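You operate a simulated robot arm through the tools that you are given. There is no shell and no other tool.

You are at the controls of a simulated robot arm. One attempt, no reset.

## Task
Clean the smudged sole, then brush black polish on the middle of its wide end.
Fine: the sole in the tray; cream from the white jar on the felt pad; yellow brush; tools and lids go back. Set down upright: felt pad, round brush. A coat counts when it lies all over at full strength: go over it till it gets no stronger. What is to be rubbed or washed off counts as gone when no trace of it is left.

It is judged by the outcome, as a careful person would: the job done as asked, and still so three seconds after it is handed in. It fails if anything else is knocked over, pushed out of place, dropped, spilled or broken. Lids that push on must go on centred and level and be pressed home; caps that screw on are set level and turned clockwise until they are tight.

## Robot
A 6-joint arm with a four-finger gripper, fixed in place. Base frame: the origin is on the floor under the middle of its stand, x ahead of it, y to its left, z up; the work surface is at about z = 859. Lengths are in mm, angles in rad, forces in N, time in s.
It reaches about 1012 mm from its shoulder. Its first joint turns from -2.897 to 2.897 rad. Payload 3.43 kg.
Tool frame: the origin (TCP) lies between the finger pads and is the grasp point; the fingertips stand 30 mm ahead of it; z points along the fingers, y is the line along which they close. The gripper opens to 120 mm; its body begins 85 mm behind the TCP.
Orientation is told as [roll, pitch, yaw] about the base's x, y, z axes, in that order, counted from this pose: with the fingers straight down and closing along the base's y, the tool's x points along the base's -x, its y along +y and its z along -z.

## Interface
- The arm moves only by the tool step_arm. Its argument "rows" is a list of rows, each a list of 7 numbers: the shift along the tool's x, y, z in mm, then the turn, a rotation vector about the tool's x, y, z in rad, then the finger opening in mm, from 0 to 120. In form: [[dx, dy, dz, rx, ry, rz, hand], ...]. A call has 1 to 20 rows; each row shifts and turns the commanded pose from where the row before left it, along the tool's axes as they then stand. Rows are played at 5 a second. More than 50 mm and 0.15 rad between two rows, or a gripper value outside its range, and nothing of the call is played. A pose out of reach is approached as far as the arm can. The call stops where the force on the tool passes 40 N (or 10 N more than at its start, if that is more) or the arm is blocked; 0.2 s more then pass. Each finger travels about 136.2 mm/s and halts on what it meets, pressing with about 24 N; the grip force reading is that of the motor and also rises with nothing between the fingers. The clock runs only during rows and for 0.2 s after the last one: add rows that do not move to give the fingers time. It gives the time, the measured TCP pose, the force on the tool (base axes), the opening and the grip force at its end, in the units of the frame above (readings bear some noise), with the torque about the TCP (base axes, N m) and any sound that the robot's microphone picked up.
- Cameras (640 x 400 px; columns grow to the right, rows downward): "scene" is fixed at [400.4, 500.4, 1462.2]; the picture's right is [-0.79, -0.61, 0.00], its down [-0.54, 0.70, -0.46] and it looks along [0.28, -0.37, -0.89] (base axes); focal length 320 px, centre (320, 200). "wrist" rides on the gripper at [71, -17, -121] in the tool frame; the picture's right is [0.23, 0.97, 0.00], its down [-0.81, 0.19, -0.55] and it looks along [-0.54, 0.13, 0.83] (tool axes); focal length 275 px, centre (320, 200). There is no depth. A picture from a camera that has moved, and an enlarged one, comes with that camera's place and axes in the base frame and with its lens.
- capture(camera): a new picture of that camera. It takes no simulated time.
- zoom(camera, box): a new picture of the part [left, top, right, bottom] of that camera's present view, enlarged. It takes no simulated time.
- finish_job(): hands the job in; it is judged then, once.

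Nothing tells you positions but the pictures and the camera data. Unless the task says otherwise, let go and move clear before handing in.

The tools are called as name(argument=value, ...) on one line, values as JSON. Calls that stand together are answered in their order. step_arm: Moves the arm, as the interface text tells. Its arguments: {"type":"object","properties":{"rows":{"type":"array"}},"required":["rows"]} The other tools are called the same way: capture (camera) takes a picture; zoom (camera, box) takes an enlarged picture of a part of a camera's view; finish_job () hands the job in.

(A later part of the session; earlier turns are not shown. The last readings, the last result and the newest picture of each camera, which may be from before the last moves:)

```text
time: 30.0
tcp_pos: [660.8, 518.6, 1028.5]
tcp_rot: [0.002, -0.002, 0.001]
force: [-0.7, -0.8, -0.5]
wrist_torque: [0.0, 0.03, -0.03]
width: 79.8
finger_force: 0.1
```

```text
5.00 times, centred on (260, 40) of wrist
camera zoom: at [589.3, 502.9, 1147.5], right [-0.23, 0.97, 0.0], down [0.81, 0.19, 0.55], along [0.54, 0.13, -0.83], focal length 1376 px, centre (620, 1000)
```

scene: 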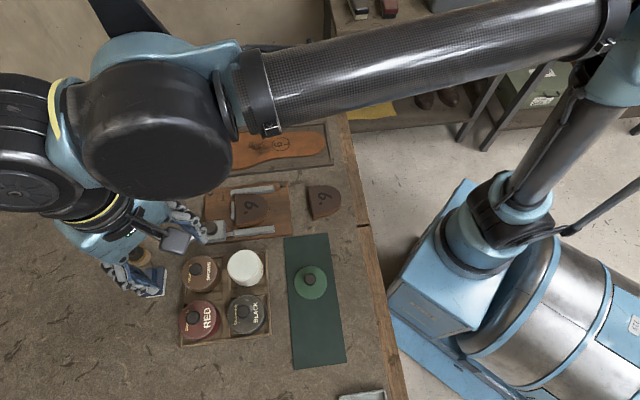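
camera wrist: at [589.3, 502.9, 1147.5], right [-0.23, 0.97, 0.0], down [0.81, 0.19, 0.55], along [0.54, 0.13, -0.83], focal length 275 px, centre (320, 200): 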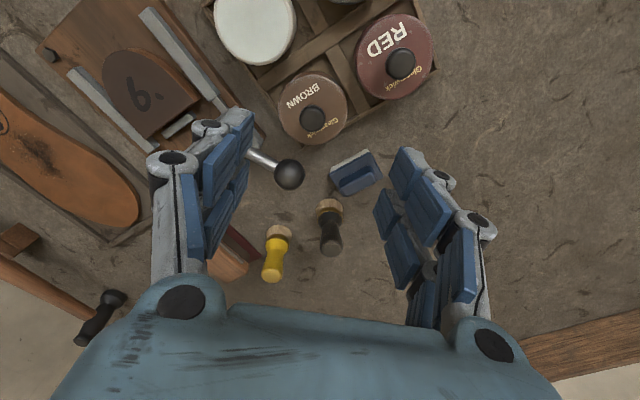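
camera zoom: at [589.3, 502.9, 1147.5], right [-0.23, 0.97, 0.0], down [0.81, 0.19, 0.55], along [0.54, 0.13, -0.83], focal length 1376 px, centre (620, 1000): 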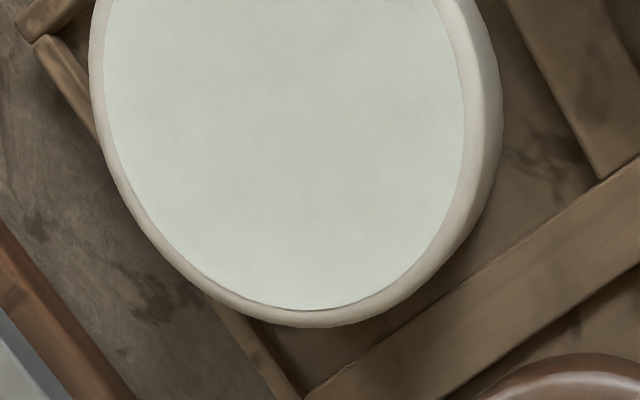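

The pad is centred near (725, 577), its long side along about 133°, and the handle top is near z 891. Next I move over it and turn the hand -0.79 rad in yaw so the fingers close across the handle.

step_arm(rows=[[-32.2, 28.6, 0, 0, 0, 0, 60], [-32.2, 28.7, 0, 0, 0, 0, 60], [0, 0, 0, 0, 0, 0.1323, 60], [0, 0, 0, 0, 0, 0.1323, 60], [0, 0, 0, 0, 0, 0.1323, 60], [0, 0, 0, 0, 0, 0.1323, 60], [0, 0, 0, 0, 0, 0.1323, 60], [0, 0, 0, 0, 0, 0.1323, 60], [0, 0, 20, 0, 0, 0, 60], [0, 0, 20, 0, 0, 0, 60], [0, 0, 0, 0, 0, 0, 60], [0, 0, 0, 0, 0, 0, 60]])

capture(camera="wrist")

zoom(camera="wrist", box=[240, 90, 400, 210])

```text
time: 32.6
tcp_pos: [725.2, 578.0, 988.1]
tcp_rot: [0.002, 0.001, -0.795]
force: [0.7, -0.5, -0.6]
wrist_torque: [0.01, -0.04, 0.0]
width: 60.2
finger_force: 0.1
```

```text
taken
camera wrist: at [662.0, 617.6, 1107.6], right [0.53, 0.85, 0.0], down [0.7, -0.45, 0.55], along [0.47, -0.29, -0.83], focal length 275 px, centre (320, 200)
```

wrist: 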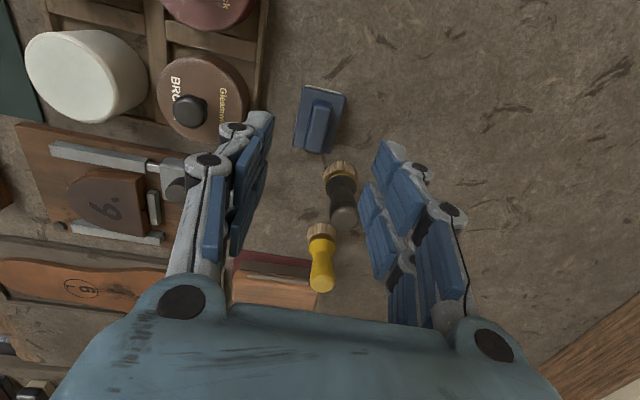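

```text
3.33 times, centred on (320, 150) of wrist
camera zoom: at [662.0, 617.6, 1107.6], right [0.53, 0.85, 0.0], down [0.7, -0.45, 0.55], along [0.47, -0.29, -0.83], focal length 918 px, centre (320, 367)
```

zoom: 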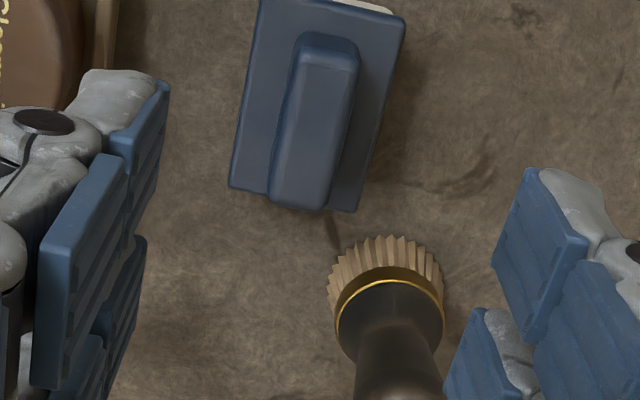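

The pad's centre works out to (725, 575.7) with the hand almost aligned. I make a small correction and descend part way, narrowing the opening to stay clear of the lever ball and the black brush.

step_arm(rows=[[-3.0, -1.3, 0, 0, 0, -0.027, 40], [0, 0, 20, 0, 0, 0, 34], [0, 0, 20, 0, 0, 0, 34], [0, 0, 15, 0, 0, 0, 34], [0, 0, 10, 0, 0, 0, 34], [0, 0, 0, 0, 0, 0, 34], [0, 0, 0, 0, 0, 0, 34]])

zoom(camera="wrist", box=[220, 80, 420, 240])

zoom(camera="scene", box=[90, 190, 250, 310])

```text
time: 34.2
tcp_pos: [725.3, 574.4, 923.8]
tcp_rot: [0.001, -0.001, -0.769]
force: [0.7, 0.0, -0.2]
wrist_torque: [0.0, 0.03, 0.03]
width: 34.2
finger_force: 0.1
```

```text
2.50 times, centred on (320, 160) of wrist
camera zoom: at [660.9, 611.8, 1043.7], right [0.51, 0.86, 0.0], down [0.72, -0.43, 0.55], along [0.48, -0.28, -0.83], focal length 688 px, centre (320, 300)
```

zoom: 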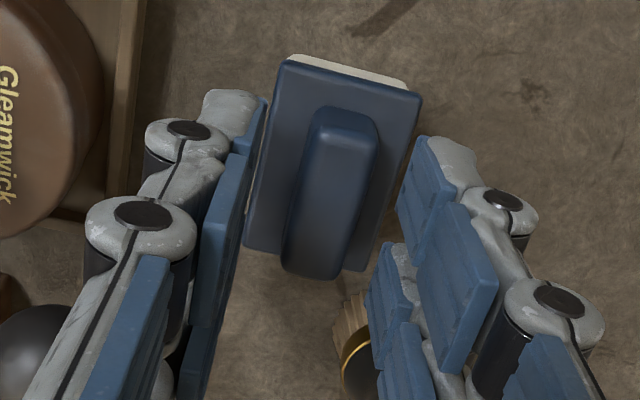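

```text
3.33 times, centred on (170, 250) of scene
camera zoom: at [400.4, 500.4, 1462.2], right [-0.79, -0.61, 0.0], down [-0.54, 0.7, -0.46], along [0.28, -0.37, -0.89], focal length 1067 px, centre (820, 33)
```

zoom: 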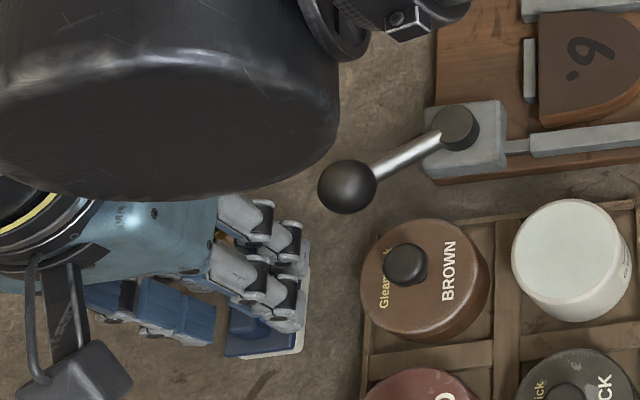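

The handle sits between the pads and the black brush remains clear. I descend the rest of the way.

step_arm(rows=[[0, 0, 5, 0, 0, 0, 34], [0, 0, 4, 0, 0, 0, 34], [0, 0, 3, 0, 0, 0, 34], [0, 0, 0, 0, 0, 0, 34], [0, 0, 0, 0, 0, 0, 34]])

zoom(camera="wrist", box=[220, 80, 420, 240])

```text
time: 35.4
tcp_pos: [726.2, 573.2, 912.1]
tcp_rot: [0.003, -0.001, -0.768]
force: [0.5, -0.9, 0.8]
wrist_torque: [0.0, -0.02, 0.02]
width: 34.0
finger_force: 0.0
```

```text
2.50 times, centred on (320, 160) of wrist
camera zoom: at [661.7, 611.8, 1031.2], right [0.51, 0.86, 0.0], down [0.72, -0.43, 0.55], along [0.48, -0.28, -0.83], focal length 688 px, centre (320, 300)
```

zoom: 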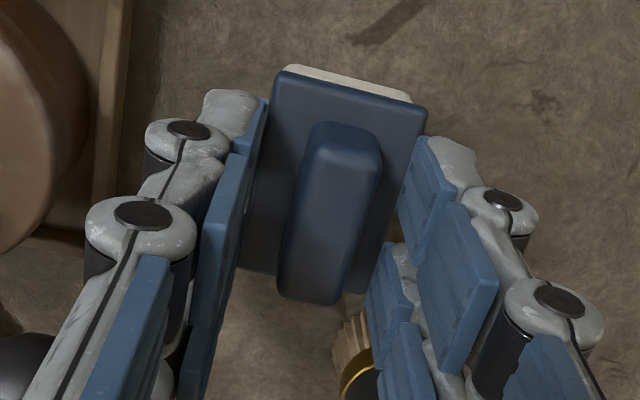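

The fingers straddle the handle. I go 2 mm lower and close.

step_arm(rows=[[0, 0, 2, 0, 0, 0, 34], [0, 0, 0, 0, 0, 0, 34], [0, 0, 0, 0, 0, 0, 10], [0, 0, 0, 0, 0, 0, 10], [0, 0, 0, 0, 0, 0, 10], [0, 0, 0, 0, 0, 0, 10]])

zoom(camera="wrist", box=[220, 80, 420, 240])

```text
time: 36.8
tcp_pos: [726.4, 573.9, 911.1]
tcp_rot: [0.001, -0.001, -0.767]
force: [-0.5, -0.3, 0.8]
wrist_torque: [0.03, 0.01, -0.02]
width: 15.0
finger_force: 23.7
```

```text
2.50 times, centred on (320, 160) of wrist
camera zoom: at [662.0, 611.3, 1029.3], right [0.51, 0.86, 0.0], down [0.72, -0.43, 0.55], along [0.48, -0.28, -0.83], focal length 688 px, centre (320, 300)
```

zoom: 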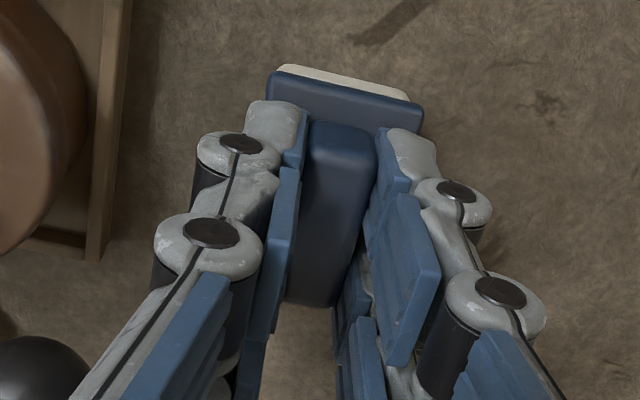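

The handle is held at a width of 15 mm. Next I lift the pad well above everything and move to a spot where I can see the open jar's mouth beside it.

step_arm(rows=[[0, 0, -5, 0, 0, 0, 8], [0, 0, -20, 0, 0, 0, 8], [0, 0, -40, 0, 0, 0, 8], [0, 0, -45, 0, 0, 0, 8], [-7.5, -42, 0, 0, 0, 0, 8], [-7.5, -42, 0, 0, 0, 0, 8], [-7.5, -42, 0, 0, 0, 0, 8], [-7.5, -42, 0, 0, 0, 0, 8], [0, 0, 0, 0, 0, 0, 8], [0, 0, 0, 0, 0, 0, 8]])

capture(camera="wrist")

zoom(camera="wrist", box=[240, 20, 400, 140])

zoom(camera="scene", box=[130, 180, 290, 300])

```text
time: 39.0
tcp_pos: [630.6, 431.3, 1017.9]
tcp_rot: [0.001, 0.0, -0.767]
force: [0.3, 0.2, -1.4]
wrist_torque: [0.03, 0.02, 0.0]
width: 15.3
finger_force: 24.3
```

```text
taken
camera wrist: at [566.6, 469.6, 1137.2], right [0.51, 0.86, 0.0], down [0.72, -0.43, 0.55], along [0.48, -0.28, -0.83], focal length 275 px, centre (320, 200)
```

wrist: 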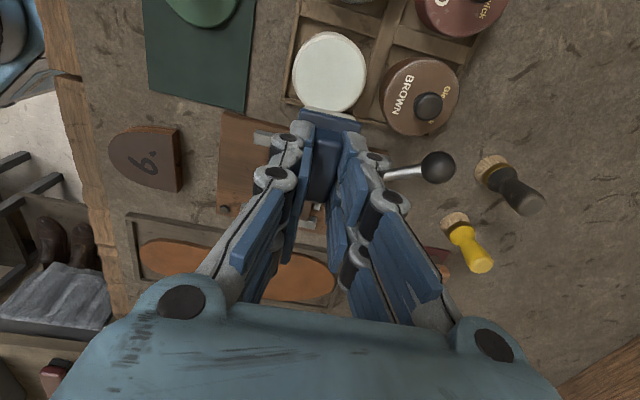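

```text
3.33 times, centred on (320, 80) of wrist
camera zoom: at [566.6, 469.6, 1137.2], right [0.51, 0.86, 0.0], down [0.72, -0.43, 0.55], along [0.48, -0.28, -0.83], focal length 918 px, centre (320, 600)
```

zoom: 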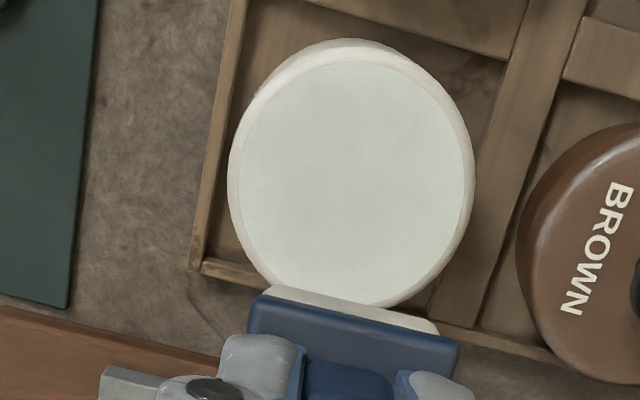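

```text
3.33 times, centred on (210, 240) of scene
camera zoom: at [400.4, 500.4, 1462.2], right [-0.79, -0.61, 0.0], down [-0.54, 0.7, -0.46], along [0.28, -0.37, -0.89], focal length 1067 px, centre (687, 67)
```

zoom: 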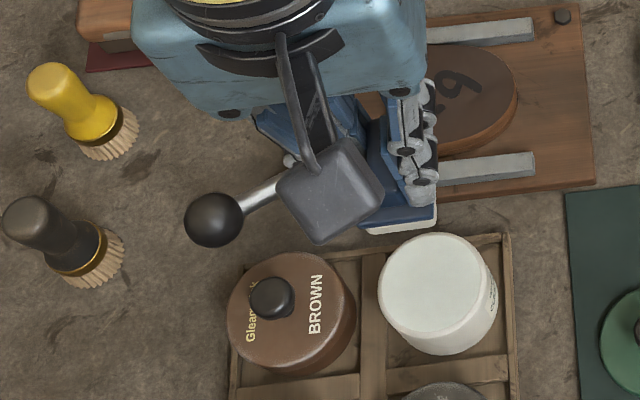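

The jar's mouth is centred near (603, 457) and about 54 mm across inside. Next I put the pad over it and lower it part way.

step_arm(rows=[[36.1, -0.7, 0, 0, 0, 0, 8], [0, 0, 20, 0, 0, 0, 8], [0, 0, 20, 0, 0, 0, 8], [0, 0, 5, 0, 0, 0, 8], [0, 0, 0, 0, 0, 0, 8], [0, 0, 0, 0, 0, 0, 8]])

zoom(camera="wrist", box=[220, 60, 420, 220])

zoom(camera="scene", box=[190, 220, 300, 300])

```text
time: 40.4
tcp_pos: [606.6, 458.1, 974.0]
tcp_rot: [0.003, 0.0, -0.768]
force: [0.2, -0.3, 0.1]
wrist_torque: [0.01, 0.02, 0.01]
width: 15.4
finger_force: 24.0
```

```text
2.50 times, centred on (320, 140) of wrist
camera zoom: at [541.3, 495.1, 1093.4], right [0.51, 0.86, 0.0], down [0.72, -0.43, 0.55], along [0.48, -0.28, -0.83], focal length 688 px, centre (320, 350)
```

zoom: 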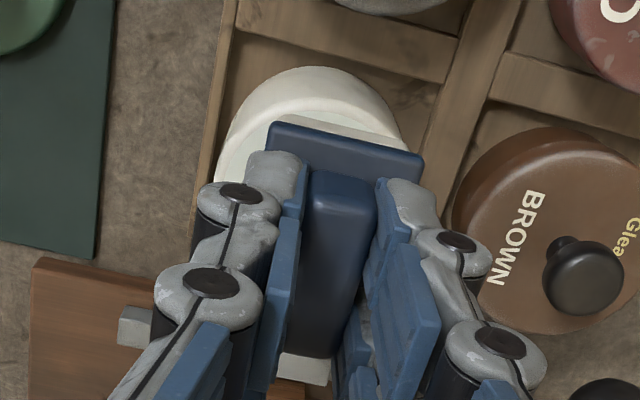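

```text
5.00 times, centred on (245, 260) of scene
camera zoom: at [400.4, 500.4, 1462.2], right [-0.79, -0.61, 0.0], down [-0.54, 0.7, -0.46], along [0.28, -0.37, -0.89], focal length 1600 px, centre (695, -100)
```

zoom: 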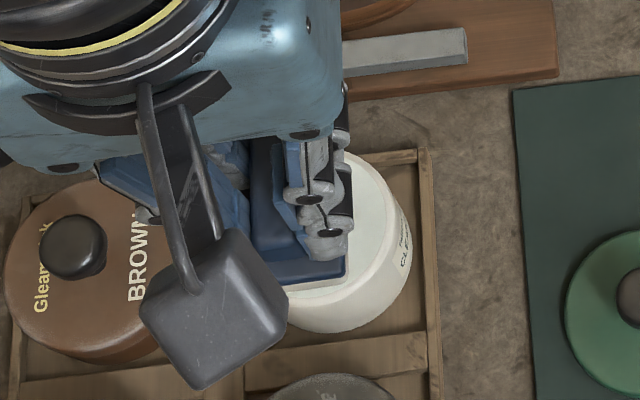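

The pad is centred over the jar within a couple of millimetres. I lower it slowly into the cream, watching the force.

step_arm(rows=[[0, -1.3, 4, 0, 0, 0, 8], [0, 0, 3, 0, 0, 0, 8], [0, 0, 0, 0, 0, 0, 8]])

step_arm(rows=[[0, 0, 1.5, 0, 0, 0, 8], [0, 0, 0, 0, 0, 0, 8]])

step_arm(rows=[[0, 0, 1.5, 0, 0, 0, 8], [0, 0, 0, 0, 0, 0, 8]])

zoom(camera="wrist", box=[220, 60, 420, 220])

```text
time: 41.2
tcp_pos: [604.0, 455.0, 968.7]
tcp_rot: [0.002, 0.001, -0.767]
force: [0.6, -0.6, -0.8]
wrist_torque: [0.0, -0.01, 0.03]
width: 15.2
finger_force: 23.4
```

```text
time: 41.8
tcp_pos: [603.5, 456.4, 965.6]
tcp_rot: [0.002, 0.001, -0.767]
force: [0.3, -0.1, -0.3]
wrist_torque: [-0.01, 0.0, 0.0]
width: 15.4
finger_force: 23.9
```

```text
time: 42.4
tcp_pos: [603.8, 457.1, 964.4]
tcp_rot: [0.001, -0.001, -0.768]
force: [0.8, -0.4, 0.0]
wrist_torque: [0.02, 0.01, 0.03]
width: 15.3
finger_force: 24.1
```

```text
2.50 times, centred on (320, 140) of wrist
camera zoom: at [539.8, 494.2, 1083.8], right [0.51, 0.86, 0.0], down [0.72, -0.43, 0.55], along [0.48, -0.28, -0.83], focal length 688 px, centre (320, 350)
```

zoom: 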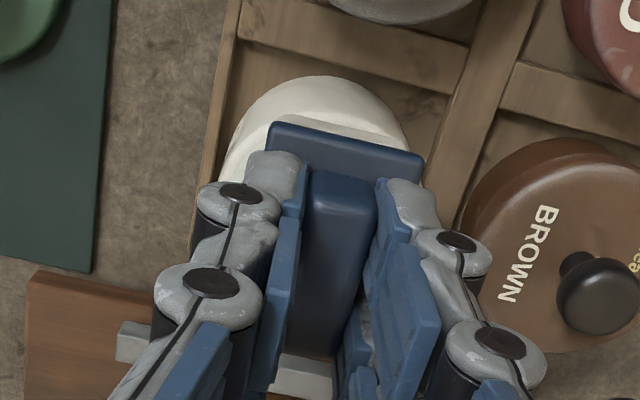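

No contact yet. I keep lowering in 1–1.5 mm steps.

step_arm(rows=[[0, 0, 1.5, 0, 0, 0, 8], [0, 0, 0, 0, 0, 0, 8]])

step_arm(rows=[[0, 0, 1.5, 0, 0, 0, 8], [0, 0, 0, 0, 0, 0, 8]])

step_arm(rows=[[0, 0, 1, 0, 0, 0, 8], [0, 0, 0, 0, 0, 0, 8]])

step_arm(rows=[[0, 0, 1, 0, 0, 0, 8], [0, 0, 0, 0, 0, 0, 8]])

zoom(camera="wrist", box=[260, 60, 380, 150])

```text
time: 43.0
tcp_pos: [602.5, 456.2, 963.4]
tcp_rot: [0.001, 0.001, -0.768]
force: [-0.7, -0.5, -0.7]
wrist_torque: [0.03, 0.01, -0.01]
width: 15.2
finger_force: 23.9
```

```text
time: 43.6
tcp_pos: [603.7, 456.2, 961.4]
tcp_rot: [0.002, 0.0, -0.769]
force: [0.5, 0.1, 0.3]
wrist_torque: [0.0, 0.02, 0.02]
width: 15.4
finger_force: 23.7
```

```text
time: 44.2
tcp_pos: [602.4, 457.3, 961.2]
tcp_rot: [0.003, -0.001, -0.769]
force: [0.3, -0.1, 0.3]
wrist_torque: [-0.01, 0.0, -0.01]
width: 15.3
finger_force: 23.9
```

```text
time: 44.8
tcp_pos: [603.1, 456.5, 960.0]
tcp_rot: [0.002, 0.001, -0.768]
force: [0.2, 0.3, -0.3]
wrist_torque: [0.0, -0.03, -0.04]
width: 15.2
finger_force: 24.3
```

```text
4.44 times, centred on (320, 105) of wrist
camera zoom: at [539.2, 494.1, 1079.3], right [0.51, 0.86, 0.0], down [0.72, -0.43, 0.55], along [0.48, -0.28, -0.83], focal length 1224 px, centre (320, 622)
```

zoom: 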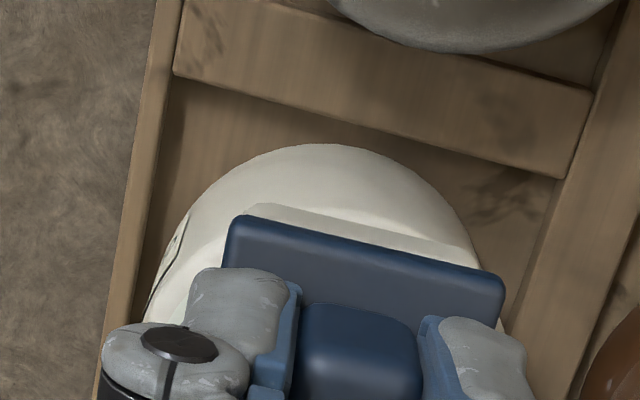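

The felt is at the rim now with no load yet. I continue.

step_arm(rows=[[0, 0, 1, 0, 0, 0, 8], [0, 0, 0, 0, 0, 0, 8]])

step_arm(rows=[[0, 0, 1, 0, 0, 0, 8], [0, 0, 0, 0, 0, 0, 8]])

step_arm(rows=[[0, 0, 1, 0, 0, 0, 8], [0, 0, 0, 0, 0, 0, 8]])

step_arm(rows=[[0, 0, 1, 0, 0, 0, 8], [0, 0, 0, 0, 0, 0, 8]])

zoom(camera="wrist", box=[260, 60, 380, 150])

```text
time: 45.4
tcp_pos: [602.9, 456.6, 959.1]
tcp_rot: [0.004, -0.001, -0.766]
force: [0.8, 2.6, 17.4]
wrist_torque: [0.14, 0.05, -0.02]
width: 15.4
finger_force: 23.9
```

```text
time: 46.0
tcp_pos: [602.7, 455.8, 957.6]
tcp_rot: [0.004, -0.003, -0.768]
force: [1.0, 2.3, 22.6]
wrist_torque: [0.08, 0.01, -0.05]
width: 15.4
finger_force: 23.8
```

```text
time: 46.6
tcp_pos: [603.6, 454.6, 959.7]
tcp_rot: [0.005, -0.001, -0.768]
force: [5.1, 2.8, 39.8]
wrist_torque: [0.04, -0.17, 0.02]
width: 15.1
finger_force: 24.1
```

```text
time: 47.0
tcp_pos: [591.7, 455.6, 963.8]
tcp_rot: [0.011, -0.007, -0.767]
force: [2.3, 1.0, -1.9]
wrist_torque: [-0.06, 0.18, 0.01]
width: 15.1
finger_force: 24.1
stopped in row 1: the force on the tool passed its limit at 53 N (the readings are from after the stop); the commanded pose is now the measured one
```

```text
4.44 times, centred on (320, 105) of wrist
camera zoom: at [526.4, 494.3, 1082.2], right [0.51, 0.86, 0.01], down [0.71, -0.43, 0.56], along [0.49, -0.28, -0.83], focal length 1224 px, centre (320, 622)
```

zoom: 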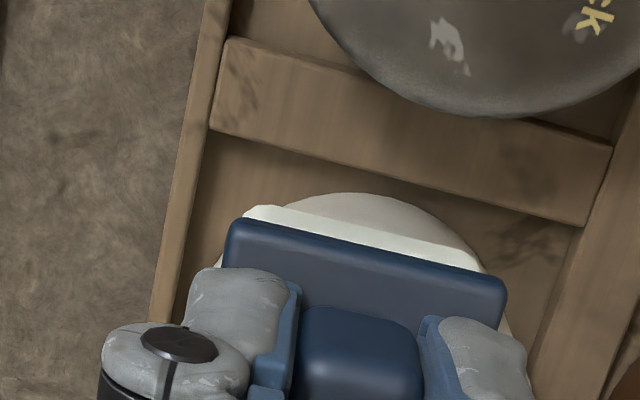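

The contact with the jar rim built up past the force limit and the hand moved back about 12 mm. I should check straight away that the jar hasn't shifted and whether the felt took any cream.

step_arm(rows=[[0, 0, -10, 0, 0, 0, 8], [0, 0, -20, 0, 0, 0, 8], [0, 0, -25, 0, 0, 0, 8], [0, 0, 0, 0, 0, 0, 8], [0, 0, 0, 0, 0, 0, 8]])

capture(camera="wrist")

zoom(camera="scene", box=[160, 220, 300, 350])

```text
time: 48.2
tcp_pos: [591.7, 457.3, 1018.4]
tcp_rot: [0.01, -0.009, -0.766]
force: [-0.5, 0.0, 0.5]
wrist_torque: [0.03, 0.02, -0.02]
width: 15.0
finger_force: 23.9
```

```text
taken
camera wrist: at [526.6, 495.0, 1136.9], right [0.51, 0.86, 0.01], down [0.71, -0.43, 0.56], along [0.49, -0.28, -0.83], focal length 275 px, centre (320, 200)
```

wrist: 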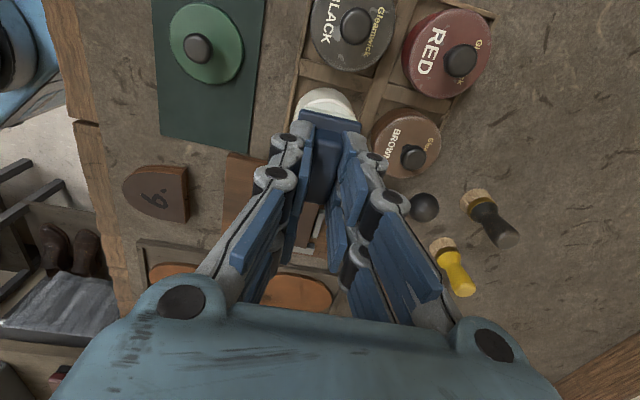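

```text
3.08 times, centred on (230, 285) of scene
camera zoom: at [400.4, 500.4, 1462.2], right [-0.79, -0.61, 0.0], down [-0.54, 0.7, -0.46], along [0.28, -0.37, -0.89], focal length 985 px, centre (597, -62)
```

zoom: 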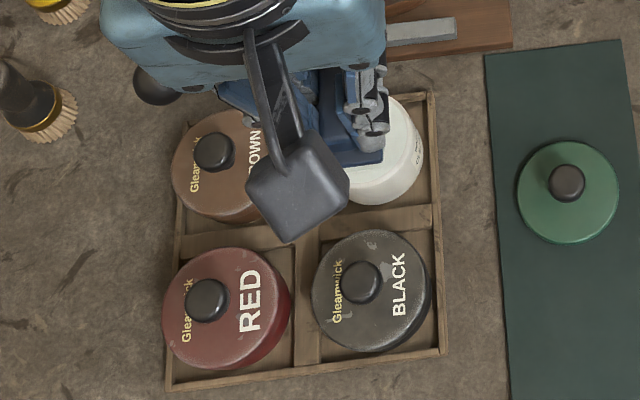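

The jars look in place. Next I shift aside to see the cream's surface and the jar clearly.

step_arm(rows=[[-30, 0, 0, 0, 0, 0, 8], [-30, 0, 0, 0, 0, 0, 8], [0, 0, 0, 0, 0, 0, 8], [0, 0, 0, 0, 0, 0, 8]])

capture(camera="wrist")

zoom(camera="wrist", box=[240, 20, 400, 140])

zoom(camera="scene", box=[160, 200, 300, 320])

```text
time: 49.2
tcp_pos: [634.1, 413.5, 1019.7]
tcp_rot: [0.011, -0.009, -0.767]
force: [0.0, 0.2, -0.5]
wrist_torque: [0.01, 0.0, -0.02]
width: 15.0
finger_force: 24.0
```

```text
taken
camera wrist: at [568.4, 450.8, 1137.5], right [0.51, 0.86, 0.01], down [0.71, -0.43, 0.56], along [0.49, -0.28, -0.83], focal length 275 px, centre (320, 200)
```

wrist: 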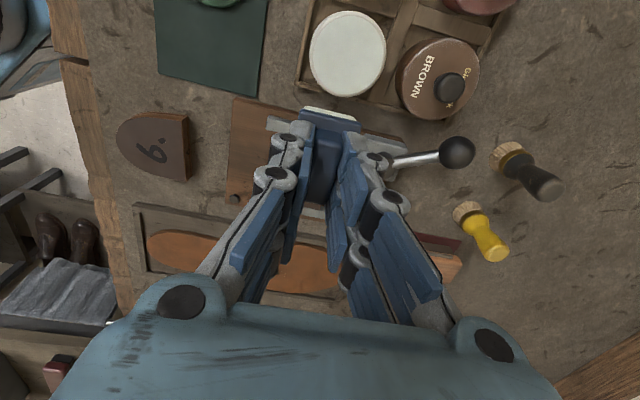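

```text
3.33 times, centred on (320, 80) of wrist
camera zoom: at [568.4, 450.8, 1137.5], right [0.51, 0.86, 0.01], down [0.71, -0.43, 0.56], along [0.49, -0.28, -0.83], focal length 918 px, centre (320, 600)
```

zoom: 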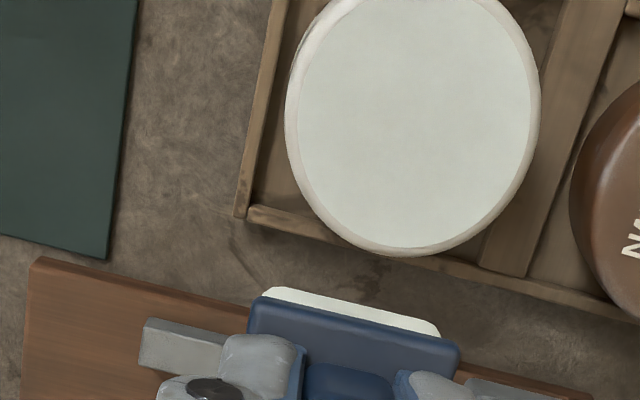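

```text
3.33 times, centred on (230, 260) of scene
camera zoom: at [400.4, 500.4, 1462.2], right [-0.79, -0.61, 0.0], down [-0.54, 0.7, -0.46], along [0.28, -0.37, -0.89], focal length 1067 px, centre (620, 0)
```

zoom: 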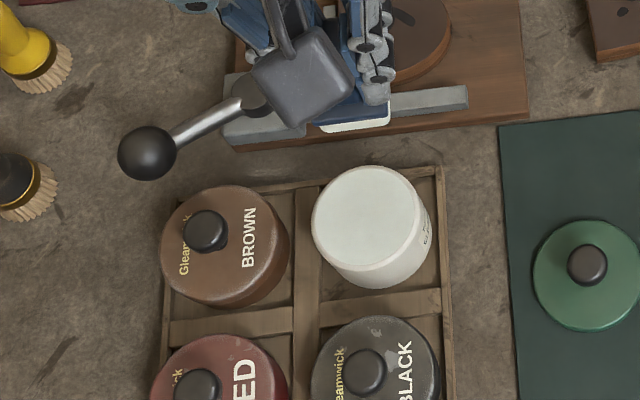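

The felt's edge has turned the same white as the cream, so the pad is loaded, and the jar is where it was. Next I carry the pad over towards the sole and look at the smudge.

step_arm(rows=[[0, 0, 0, 0.014, -0.001, 0, 8], [-37.5, -3.7, 0, 0, 0, 0, 8], [-37.5, -3.7, 0, 0, 0, 0, 8], [-37.5, -3.7, 0, 0, 0, 0, 8], [-37.5, -3.7, 0, 0, 0, 0, 8], [-37.5, -3.7, 0, 0, 0, 0, 8], [-37.5, -3.7, 0, 0, 0, 0, 8], [-37.5, -3.7, 0, 0, 0, 0, 8], [0, 0, 0, 0, 0, 0, 8], [0, 0, 0, 0, 0, 0, 8]])

capture(camera="wrist")

capture(camera="scene")

```text
time: 51.4
tcp_pos: [804.6, 215.4, 1021.3]
tcp_rot: [-0.003, -0.01, -0.767]
force: [-0.9, 0.0, -0.5]
wrist_torque: [0.0, -0.01, 0.0]
width: 15.4
finger_force: 24.0
```

```text
taken
camera wrist: at [740.7, 254.2, 1140.4], right [0.51, 0.86, -0.01], down [0.71, -0.42, 0.56], along [0.48, -0.29, -0.83], focal length 275 px, centre (320, 200)
```

wrist: 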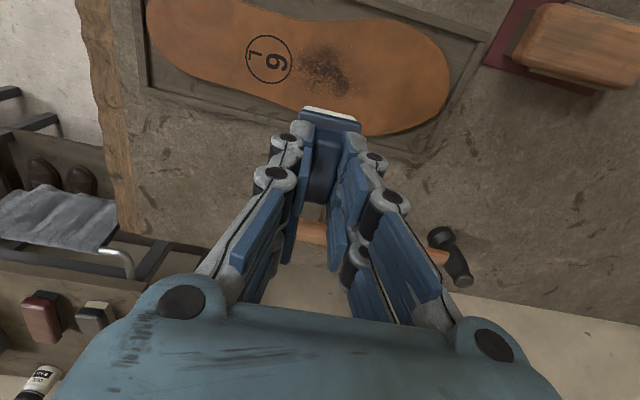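

```text
taken
```

scene: 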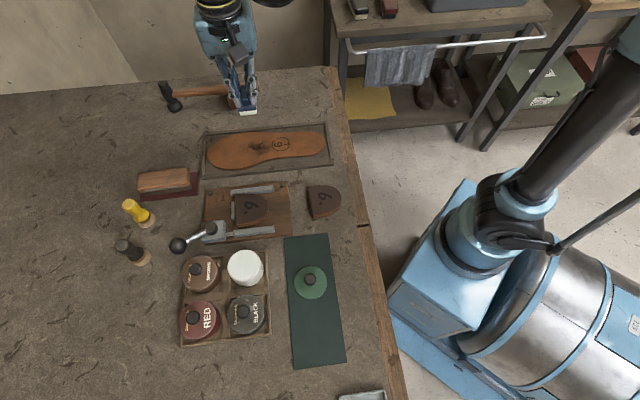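

The smudge is clearly visible beside the pad now. I zoom in to locate its extent and correct the small tilt of the hand.

zoom(camera="wrist", box=[220, 0, 460, 150])

zoom(camera="wrist", box=[280, 20, 380, 120])

zoom(camera="scene", box=[200, 115, 340, 195])

```text
2.67 times, centred on (340, 75) of wrist
camera zoom: at [740.7, 254.2, 1140.4], right [0.51, 0.86, -0.01], down [0.71, -0.42, 0.56], along [0.48, -0.29, -0.83], focal length 734 px, centre (267, 533)
```

zoom: 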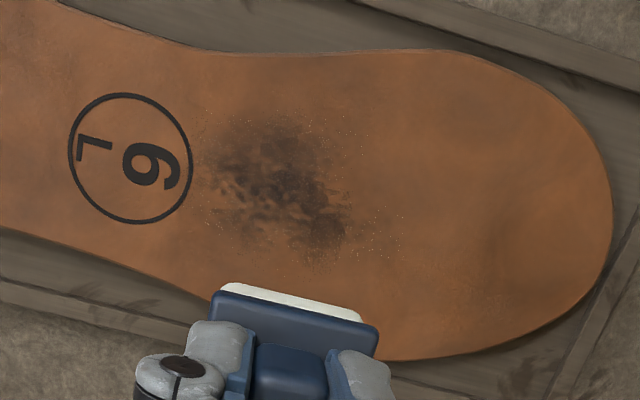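

```text
4.00 times, centred on (330, 70) of wrist
camera zoom: at [740.7, 254.2, 1140.4], right [0.51, 0.86, -0.01], down [0.71, -0.42, 0.56], along [0.48, -0.29, -0.83], focal length 1101 px, centre (280, 720)
```

zoom: 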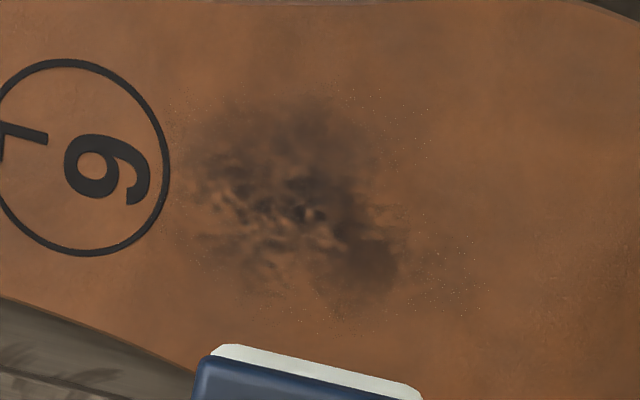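

```text
4.57 times, centred on (270, 155) of scene
camera zoom: at [400.4, 500.4, 1462.2], right [-0.79, -0.61, 0.0], down [-0.54, 0.7, -0.46], along [0.28, -0.37, -0.89], focal length 1463 px, centre (549, 406)
```

zoom: 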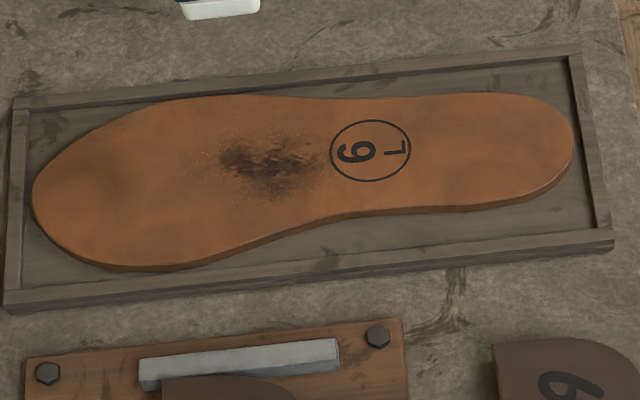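

The smudge is centred near (781, 236), roughly 78 × 56 mm with its scattered spots. Next I level the hand, go over its centre and lower the pad to just above the sole.

step_arm(rows=[[0, 0, 0, -0.003, 0.01, 0, 8], [30, -1.6, 0, 0, 0, 0, 8], [0, 0, 30, 0, 0, 0, 8], [0, 0, 30, 0, 0, 0, 8], [0, 0, 22, 0, 0, 0, 8], [0, 0, 0, 0, 0, 0, 8], [0, 0, 0, 0, 0, 0, 8]])

capture(camera="wrist")

zoom(camera="scene", box=[200, 100, 340, 195])

```text
time: 53.0
tcp_pos: [783.7, 234.7, 939.2]
tcp_rot: [0.0, -0.001, -0.766]
force: [0.3, 0.1, 0.1]
wrist_torque: [0.01, 0.0, 0.01]
width: 15.2
finger_force: 24.6
```

```text
taken
camera wrist: at [719.3, 272.0, 1058.7], right [0.51, 0.86, 0.0], down [0.72, -0.42, 0.55], along [0.47, -0.28, -0.83], focal length 275 px, centre (320, 200)
```

wrist: 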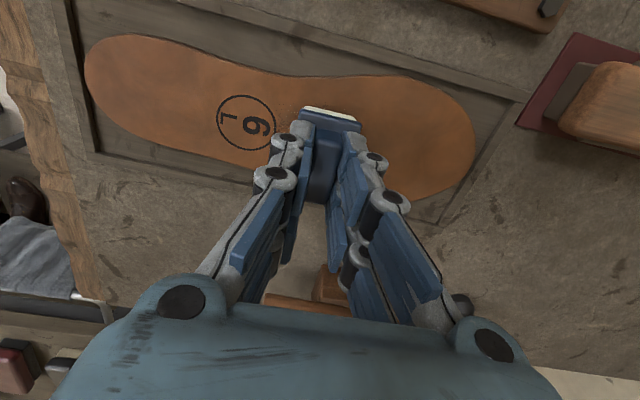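

```text
4.21 times, centred on (270, 148) of scene
camera zoom: at [400.4, 500.4, 1462.2], right [-0.79, -0.61, 0.0], down [-0.54, 0.7, -0.46], along [0.28, -0.37, -0.89], focal length 1348 px, centre (530, 421)
```

zoom: 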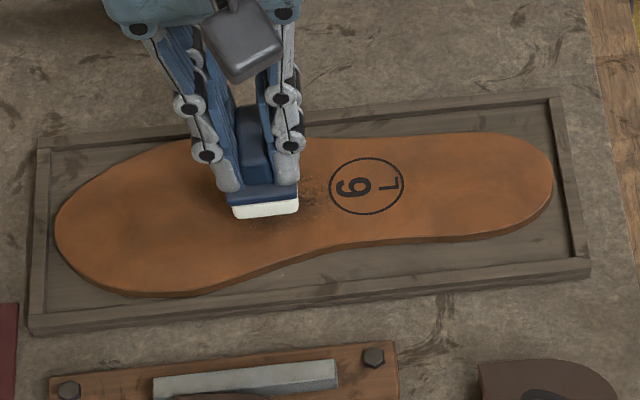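

The pad is about 18 mm above the sole over the smudge. I lower it until it's just short of contact.

step_arm(rows=[[0, 0, 5, 0, 0, 0, 8], [0, 0, 5, 0, 0, 0, 8], [0, 0, 2, 0, 0, 0, 8], [0, 0, 0, 0, 0, 0, 8]])

step_arm(rows=[[0, 0, 1, 0, 0, 0, 8], [0, 0, 0, 0, 0, 0, 8]])

step_arm(rows=[[0, 0, 1, 0, 0, 0, 8], [0, 0, 0, 0, 0, 0, 8]])

```text
time: 54.0
tcp_pos: [781.9, 233.2, 928.2]
tcp_rot: [-0.001, 0.0, -0.769]
force: [0.1, 0.8, -0.5]
wrist_torque: [0.01, 0.02, 0.0]
width: 15.3
finger_force: 24.2
```

```text
time: 54.6
tcp_pos: [781.2, 233.1, 926.3]
tcp_rot: [0.0, 0.001, -0.767]
force: [-1.0, 0.4, 0.3]
wrist_torque: [-0.02, 0.01, 0.03]
width: 15.2
finger_force: 24.0
```

```text
time: 55.2
tcp_pos: [781.1, 232.0, 926.2]
tcp_rot: [0.0, 0.0, -0.769]
force: [0.7, 0.3, 0.3]
wrist_torque: [0.0, -0.02, 0.02]
width: 15.4
finger_force: 23.9
```

No contact yet. I take two more 1 mm steps.

step_arm(rows=[[0, 0, 1, 0, 0, 0, 8], [0, 0, 0, 0, 0, 0, 8]])

step_arm(rows=[[0, 0, 0.7, 0, 0, 0, 8], [0, 0, 0, 0, 0, 0, 8]])

zoom(camera="wrist", box=[250, 80, 390, 170])

```text
time: 55.8
tcp_pos: [782.5, 232.9, 923.9]
tcp_rot: [0.001, -0.001, -0.77]
force: [-0.3, -0.9, -0.9]
wrist_torque: [-0.01, 0.0, 0.0]
width: 15.3
finger_force: 24.4
```

```text
time: 56.4
tcp_pos: [782.0, 234.6, 923.6]
tcp_rot: [0.0, -0.001, -0.768]
force: [-0.8, 0.5, -0.7]
wrist_torque: [0.05, 0.01, 0.01]
width: 15.4
finger_force: 23.9
```

```text
4.44 times, centred on (320, 125) of wrist
camera zoom: at [718.7, 270.9, 1043.2], right [0.51, 0.86, 0.0], down [0.72, -0.42, 0.55], along [0.47, -0.28, -0.83], focal length 1224 px, centre (320, 533)
```

zoom: 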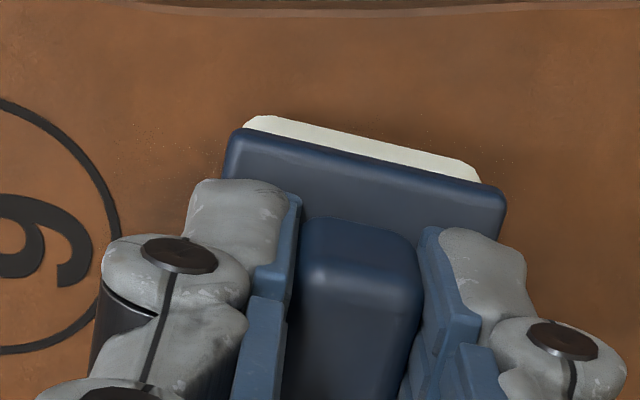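

Still free. I continue in 0.7 mm steps.

step_arm(rows=[[0, 0, 0.8, 0, 0, 0, 8], [0, 0, 0, 0, 0, 0, 8]])

step_arm(rows=[[0, 0, 0.8, 0, 0, 0, 8], [0, 0, 0, 0, 0, 0, 8]])

step_arm(rows=[[0, 0, 0.8, 0, 0, 0, 8], [0, 0, 0, 0, 0, 0, 8]])

```text
time: 57.0
tcp_pos: [782.6, 231.6, 923.5]
tcp_rot: [0.001, 0.0, -0.768]
force: [0.0, -0.4, 0.1]
wrist_torque: [0.03, -0.01, 0.01]
width: 15.1
finger_force: 24.0
```

```text
time: 57.6
tcp_pos: [782.1, 232.9, 922.6]
tcp_rot: [0.001, 0.001, -0.767]
force: [0.6, 0.5, -0.8]
wrist_torque: [-0.02, 0.04, 0.0]
width: 15.6
finger_force: 23.9
```

```text
time: 58.2
tcp_pos: [780.6, 232.9, 922.0]
tcp_rot: [-0.001, 0.0, -0.767]
force: [-0.1, 1.1, -0.9]
wrist_torque: [0.01, 0.01, 0.01]
width: 15.3
finger_force: 24.2
```

step_arm(rows=[[0, 0, 0.8, 0, 0, 0, 8], [0, 0, 0, 0, 0, 0, 8]])

step_arm(rows=[[0, 0, 0.8, 0, 0, 0, 8], [0, 0, 0, 0, 0, 0, 8]])

step_arm(rows=[[0, 0, 0.8, 0, 0, 0, 8], [0, 0, 0, 0, 0, 0, 8]])

```text
time: 58.8
tcp_pos: [783.3, 233.5, 921.4]
tcp_rot: [0.0, 0.0, -0.768]
force: [-0.2, 0.9, 2.1]
wrist_torque: [0.06, 0.05, -0.02]
width: 15.3
finger_force: 24.1
```

```text
time: 59.4
tcp_pos: [782.1, 233.0, 922.3]
tcp_rot: [-0.001, 0.0, -0.768]
force: [2.5, 5.9, 22.1]
wrist_torque: [0.33, -0.04, -0.01]
width: 15.4
finger_force: 23.4
```

```text
time: 59.9
tcp_pos: [771.7, 232.9, 929.4]
tcp_rot: [0.009, -0.009, -0.767]
force: [3.2, 0.3, -3.5]
wrist_torque: [-0.1, 0.27, -0.03]
width: 15.2
finger_force: 23.6
stopped in row 2: the force on the tool passed its limit at 41 N (the readings are from after the stop); the commanded pose is now the measured one
```

Contact with the sole is at TCP z_c about 918.9 and it's very stiff, so the last step tripped the limit. I raise a little and check the sole before rubbing with lighter pressure.

step_arm(rows=[[0, 0, -10, 0, 0, 0, 8], [0, 0, 0, 0.009, 0.009, 0, 8], [0, 0, 0, 0, 0, 0, 8], [0, 0, 0, 0, 0, 0, 8]])

capture(camera="wrist")

zoom(camera="scene", box=[200, 100, 340, 195])

```text
time: 60.9
tcp_pos: [771.0, 231.1, 939.3]
tcp_rot: [0.0, 0.001, -0.769]
force: [0.4, 0.0, -1.0]
wrist_torque: [-0.02, 0.0, 0.03]
width: 15.3
finger_force: 24.0
```

```text
taken
camera wrist: at [707.5, 269.9, 1059.0], right [0.51, 0.86, 0.0], down [0.72, -0.42, 0.55], along [0.47, -0.28, -0.83], focal length 275 px, centre (320, 200)
```

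wrist: 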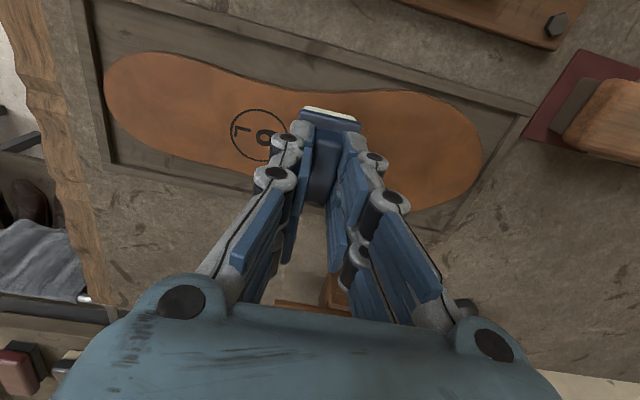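

```text
4.21 times, centred on (270, 148) of scene
camera zoom: at [400.4, 500.4, 1462.2], right [-0.79, -0.61, 0.0], down [-0.54, 0.7, -0.46], along [0.28, -0.37, -0.89], focal length 1348 px, centre (530, 421)
```

zoom: 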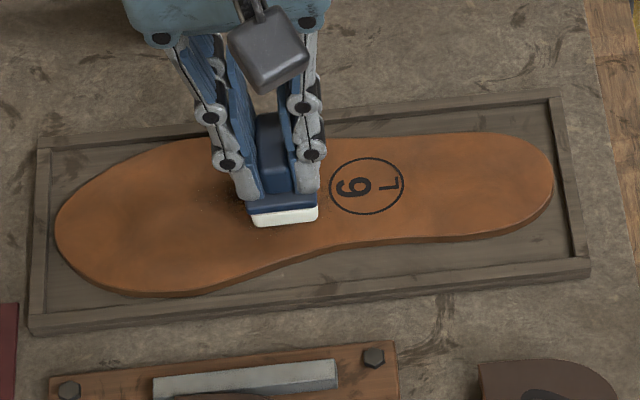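

The sole hasn't moved. Next I position at one end of the smudge and come down to just above the surface.

step_arm(rows=[[-5.4, -10, 0, 0, 0, 0, 8], [0, 0, 10, 0, 0, 0, 8], [0, 0, 7, 0, 0, 0, 8], [0, 0, 1.5, 0, 0, 0, 8], [0, 0, 0, 0, 0, 0, 8], [0, 0, 0, 0, 0, 0, 8]])

zoom(camera="wrist", box=[200, 60, 440, 200])

```text
time: 62.3
tcp_pos: [768.4, 220.7, 921.8]
tcp_rot: [-0.001, 0.001, -0.767]
force: [4.8, -2.6, 18.9]
wrist_torque: [-0.16, -0.25, -0.05]
width: 15.0
finger_force: 24.0
```

```text
2.67 times, centred on (320, 130) of wrist
camera zoom: at [704.3, 259.3, 1040.7], right [0.51, 0.86, 0.0], down [0.72, -0.43, 0.55], along [0.48, -0.28, -0.83], focal length 734 px, centre (320, 387)
```

zoom: 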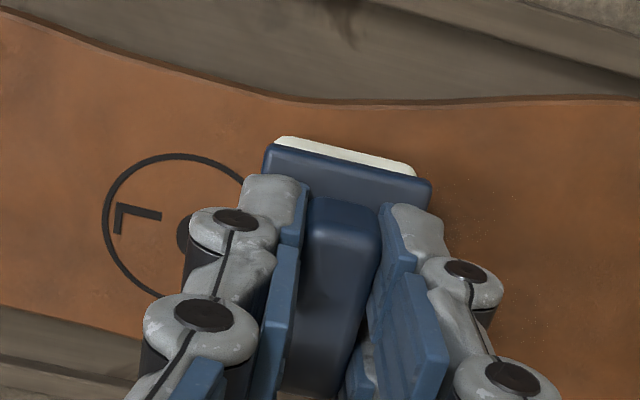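

I'm in contact at about 19 N. Next I ease off slightly and make the first slow rubbing stroke along the sole's length.

step_arm(rows=[[0, 0, -0.4, 0, 0, 0, 8], [0, 5, 0, 0, 0, 0, 8], [0, 5, 0, 0, 0, 0, 8], [0, 5, 0, 0, 0, 0, 8], [0, 5, 0, 0, 0, 0, 8], [0, 0, 0, 0, 0, 0, 8]])

zoom(camera="wrist", box=[200, 60, 440, 200])

zoom(camera="scene", box=[200, 100, 340, 195])

```text
time: 63.7
tcp_pos: [782.8, 236.0, 921.7]
tcp_rot: [0.002, 0.0, -0.767]
force: [-0.9, -2.0, 2.6]
wrist_torque: [-0.04, 0.04, -0.01]
width: 15.4
finger_force: 23.7
```

```text
2.67 times, centred on (320, 130) of wrist
camera zoom: at [718.4, 273.7, 1040.8], right [0.51, 0.86, 0.0], down [0.72, -0.42, 0.55], along [0.47, -0.28, -0.83], focal length 734 px, centre (320, 387)
```

zoom: 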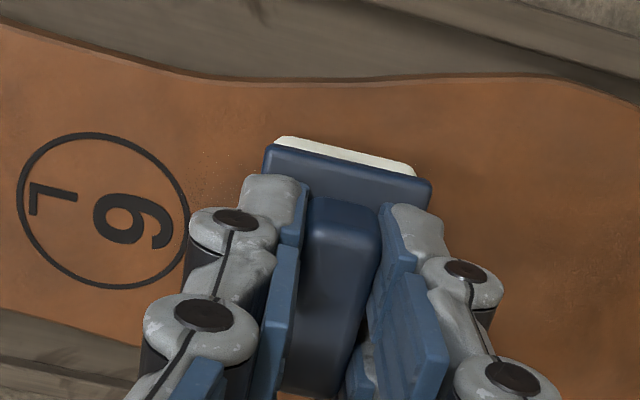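

```text
4.21 times, centred on (270, 148) of scene
camera zoom: at [400.4, 500.4, 1462.2], right [-0.79, -0.61, 0.0], down [-0.54, 0.7, -0.46], along [0.28, -0.37, -0.89], focal length 1348 px, centre (530, 421)
```

zoom: 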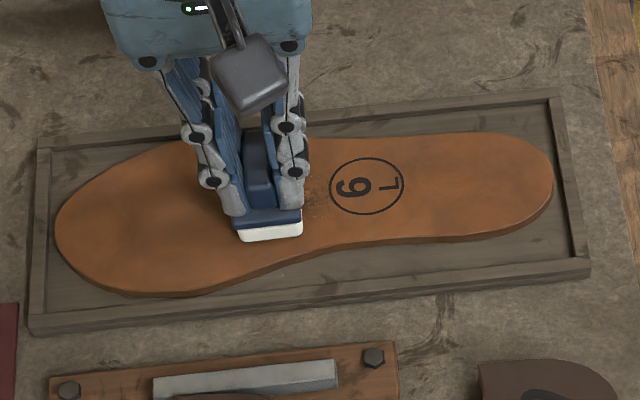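

The pad is gliding lightly at about 2.6 N. I press very slightly more and continue strokes back and forth over the smudge.

step_arm(rows=[[0, 0, 0.3, 0, 0, 0, 8], [0, 6, 0, 0, 0, 0, 8], [0, 6, 0, 0, 0, 0, 8], [0, 6, 0, 0, 0, 0, 8], [0, 6, 0, 0, 0, 0, 8], [0, 0, 0, 0, 0, 0, 8]])

zoom(camera="scene", box=[200, 100, 340, 195])

```text
time: 65.1
tcp_pos: [799.2, 252.8, 921.1]
tcp_rot: [0.0, -0.001, -0.769]
force: [-0.8, -2.1, 9.8]
wrist_torque: [-0.03, 0.02, 0.0]
width: 15.3
finger_force: 23.8
```

```text
4.21 times, centred on (270, 148) of scene
camera zoom: at [400.4, 500.4, 1462.2], right [-0.79, -0.61, 0.0], down [-0.54, 0.7, -0.46], along [0.28, -0.37, -0.89], focal length 1348 px, centre (530, 421)
```

zoom: 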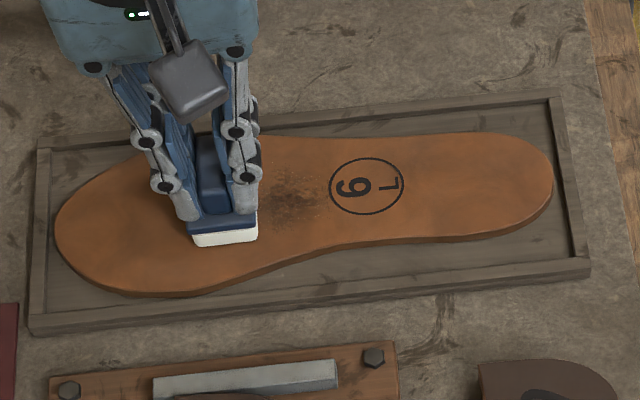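

It's working: the smudge is clearly fainter after one pass. I go on with back-and-forth strokes.

step_arm(rows=[[0, -7, 0, 0, 0, 0, 8], [0, -7, 0, 0, 0, 0, 8], [0, -7, 0, 0, 0, 0, 8], [0, -7, 0, 0, 0, 0, 8], [0, -7, 0, 0, 0, 0, 8], [0, -7, 0, 0, 0, 0, 8], [0, -5, 0, 0, 0, 0, 8], [0, 0, 0, 0, 0, 0, 8]])

zoom(camera="scene", box=[200, 100, 340, 195])

```text
time: 66.5
tcp_pos: [763.8, 226.9, 929.8]
tcp_rot: [0.012, -0.008, -0.767]
force: [3.0, 1.5, -3.7]
wrist_torque: [-0.07, 0.25, 0.03]
width: 15.2
finger_force: 23.5
stopped in row 6: the force on the tool passed its limit at 50 N (the readings are from after the stop); the commanded pose is now the measured one
```

```text
4.21 times, centred on (270, 148) of scene
camera zoom: at [400.4, 500.4, 1462.2], right [-0.79, -0.61, 0.0], down [-0.54, 0.7, -0.46], along [0.28, -0.37, -0.89], focal length 1348 px, centre (530, 421)
```

zoom: 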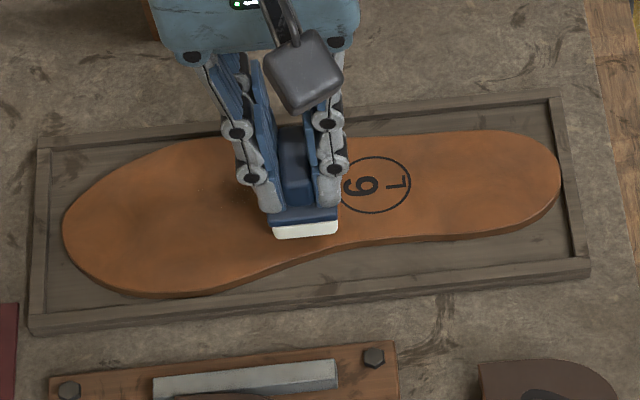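

The smudge is fading, but the backward stroke dug in and slid the sole about 3 mm towards the heel within its tray. I lift to look, then use lighter strokes in the other direction only.

step_arm(rows=[[0, 0, -10, 0, 0, 0, 8], [0, 0, -15, 0.012, 0.008, 0, 8], [-30, 0, -20, 0, 0, 0, 8], [0, 0, -20, 0, 0, 0, 8], [0, 0, 0, 0, 0, 0, 8], [0, 0, 0, 0, 0, 0, 8]])

zoom(camera="wrist", box=[220, 0, 460, 150])

zoom(camera="scene", box=[200, 100, 340, 195])

```text
time: 67.9
tcp_pos: [784.0, 205.6, 995.6]
tcp_rot: [0.001, -0.001, -0.768]
force: [0.2, 0.4, 0.3]
wrist_torque: [-0.02, 0.02, 0.0]
width: 15.4
finger_force: 23.6
```

```text
2.67 times, centred on (340, 75) of wrist
camera zoom: at [720.4, 242.8, 1115.1], right [0.51, 0.86, 0.0], down [0.72, -0.42, 0.55], along [0.48, -0.28, -0.83], focal length 734 px, centre (267, 533)
```

zoom: 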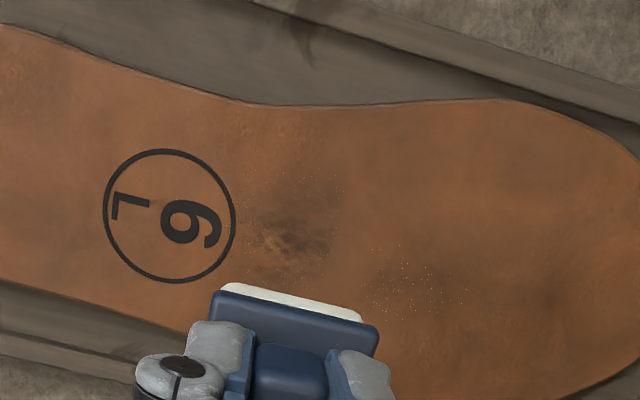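

```text
4.21 times, centred on (270, 148) of scene
camera zoom: at [400.4, 500.4, 1462.2], right [-0.79, -0.61, 0.0], down [-0.54, 0.7, -0.46], along [0.28, -0.37, -0.89], focal length 1348 px, centre (530, 421)
```

zoom: 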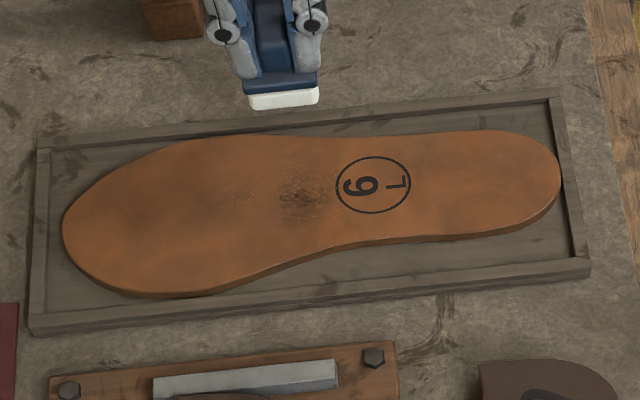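

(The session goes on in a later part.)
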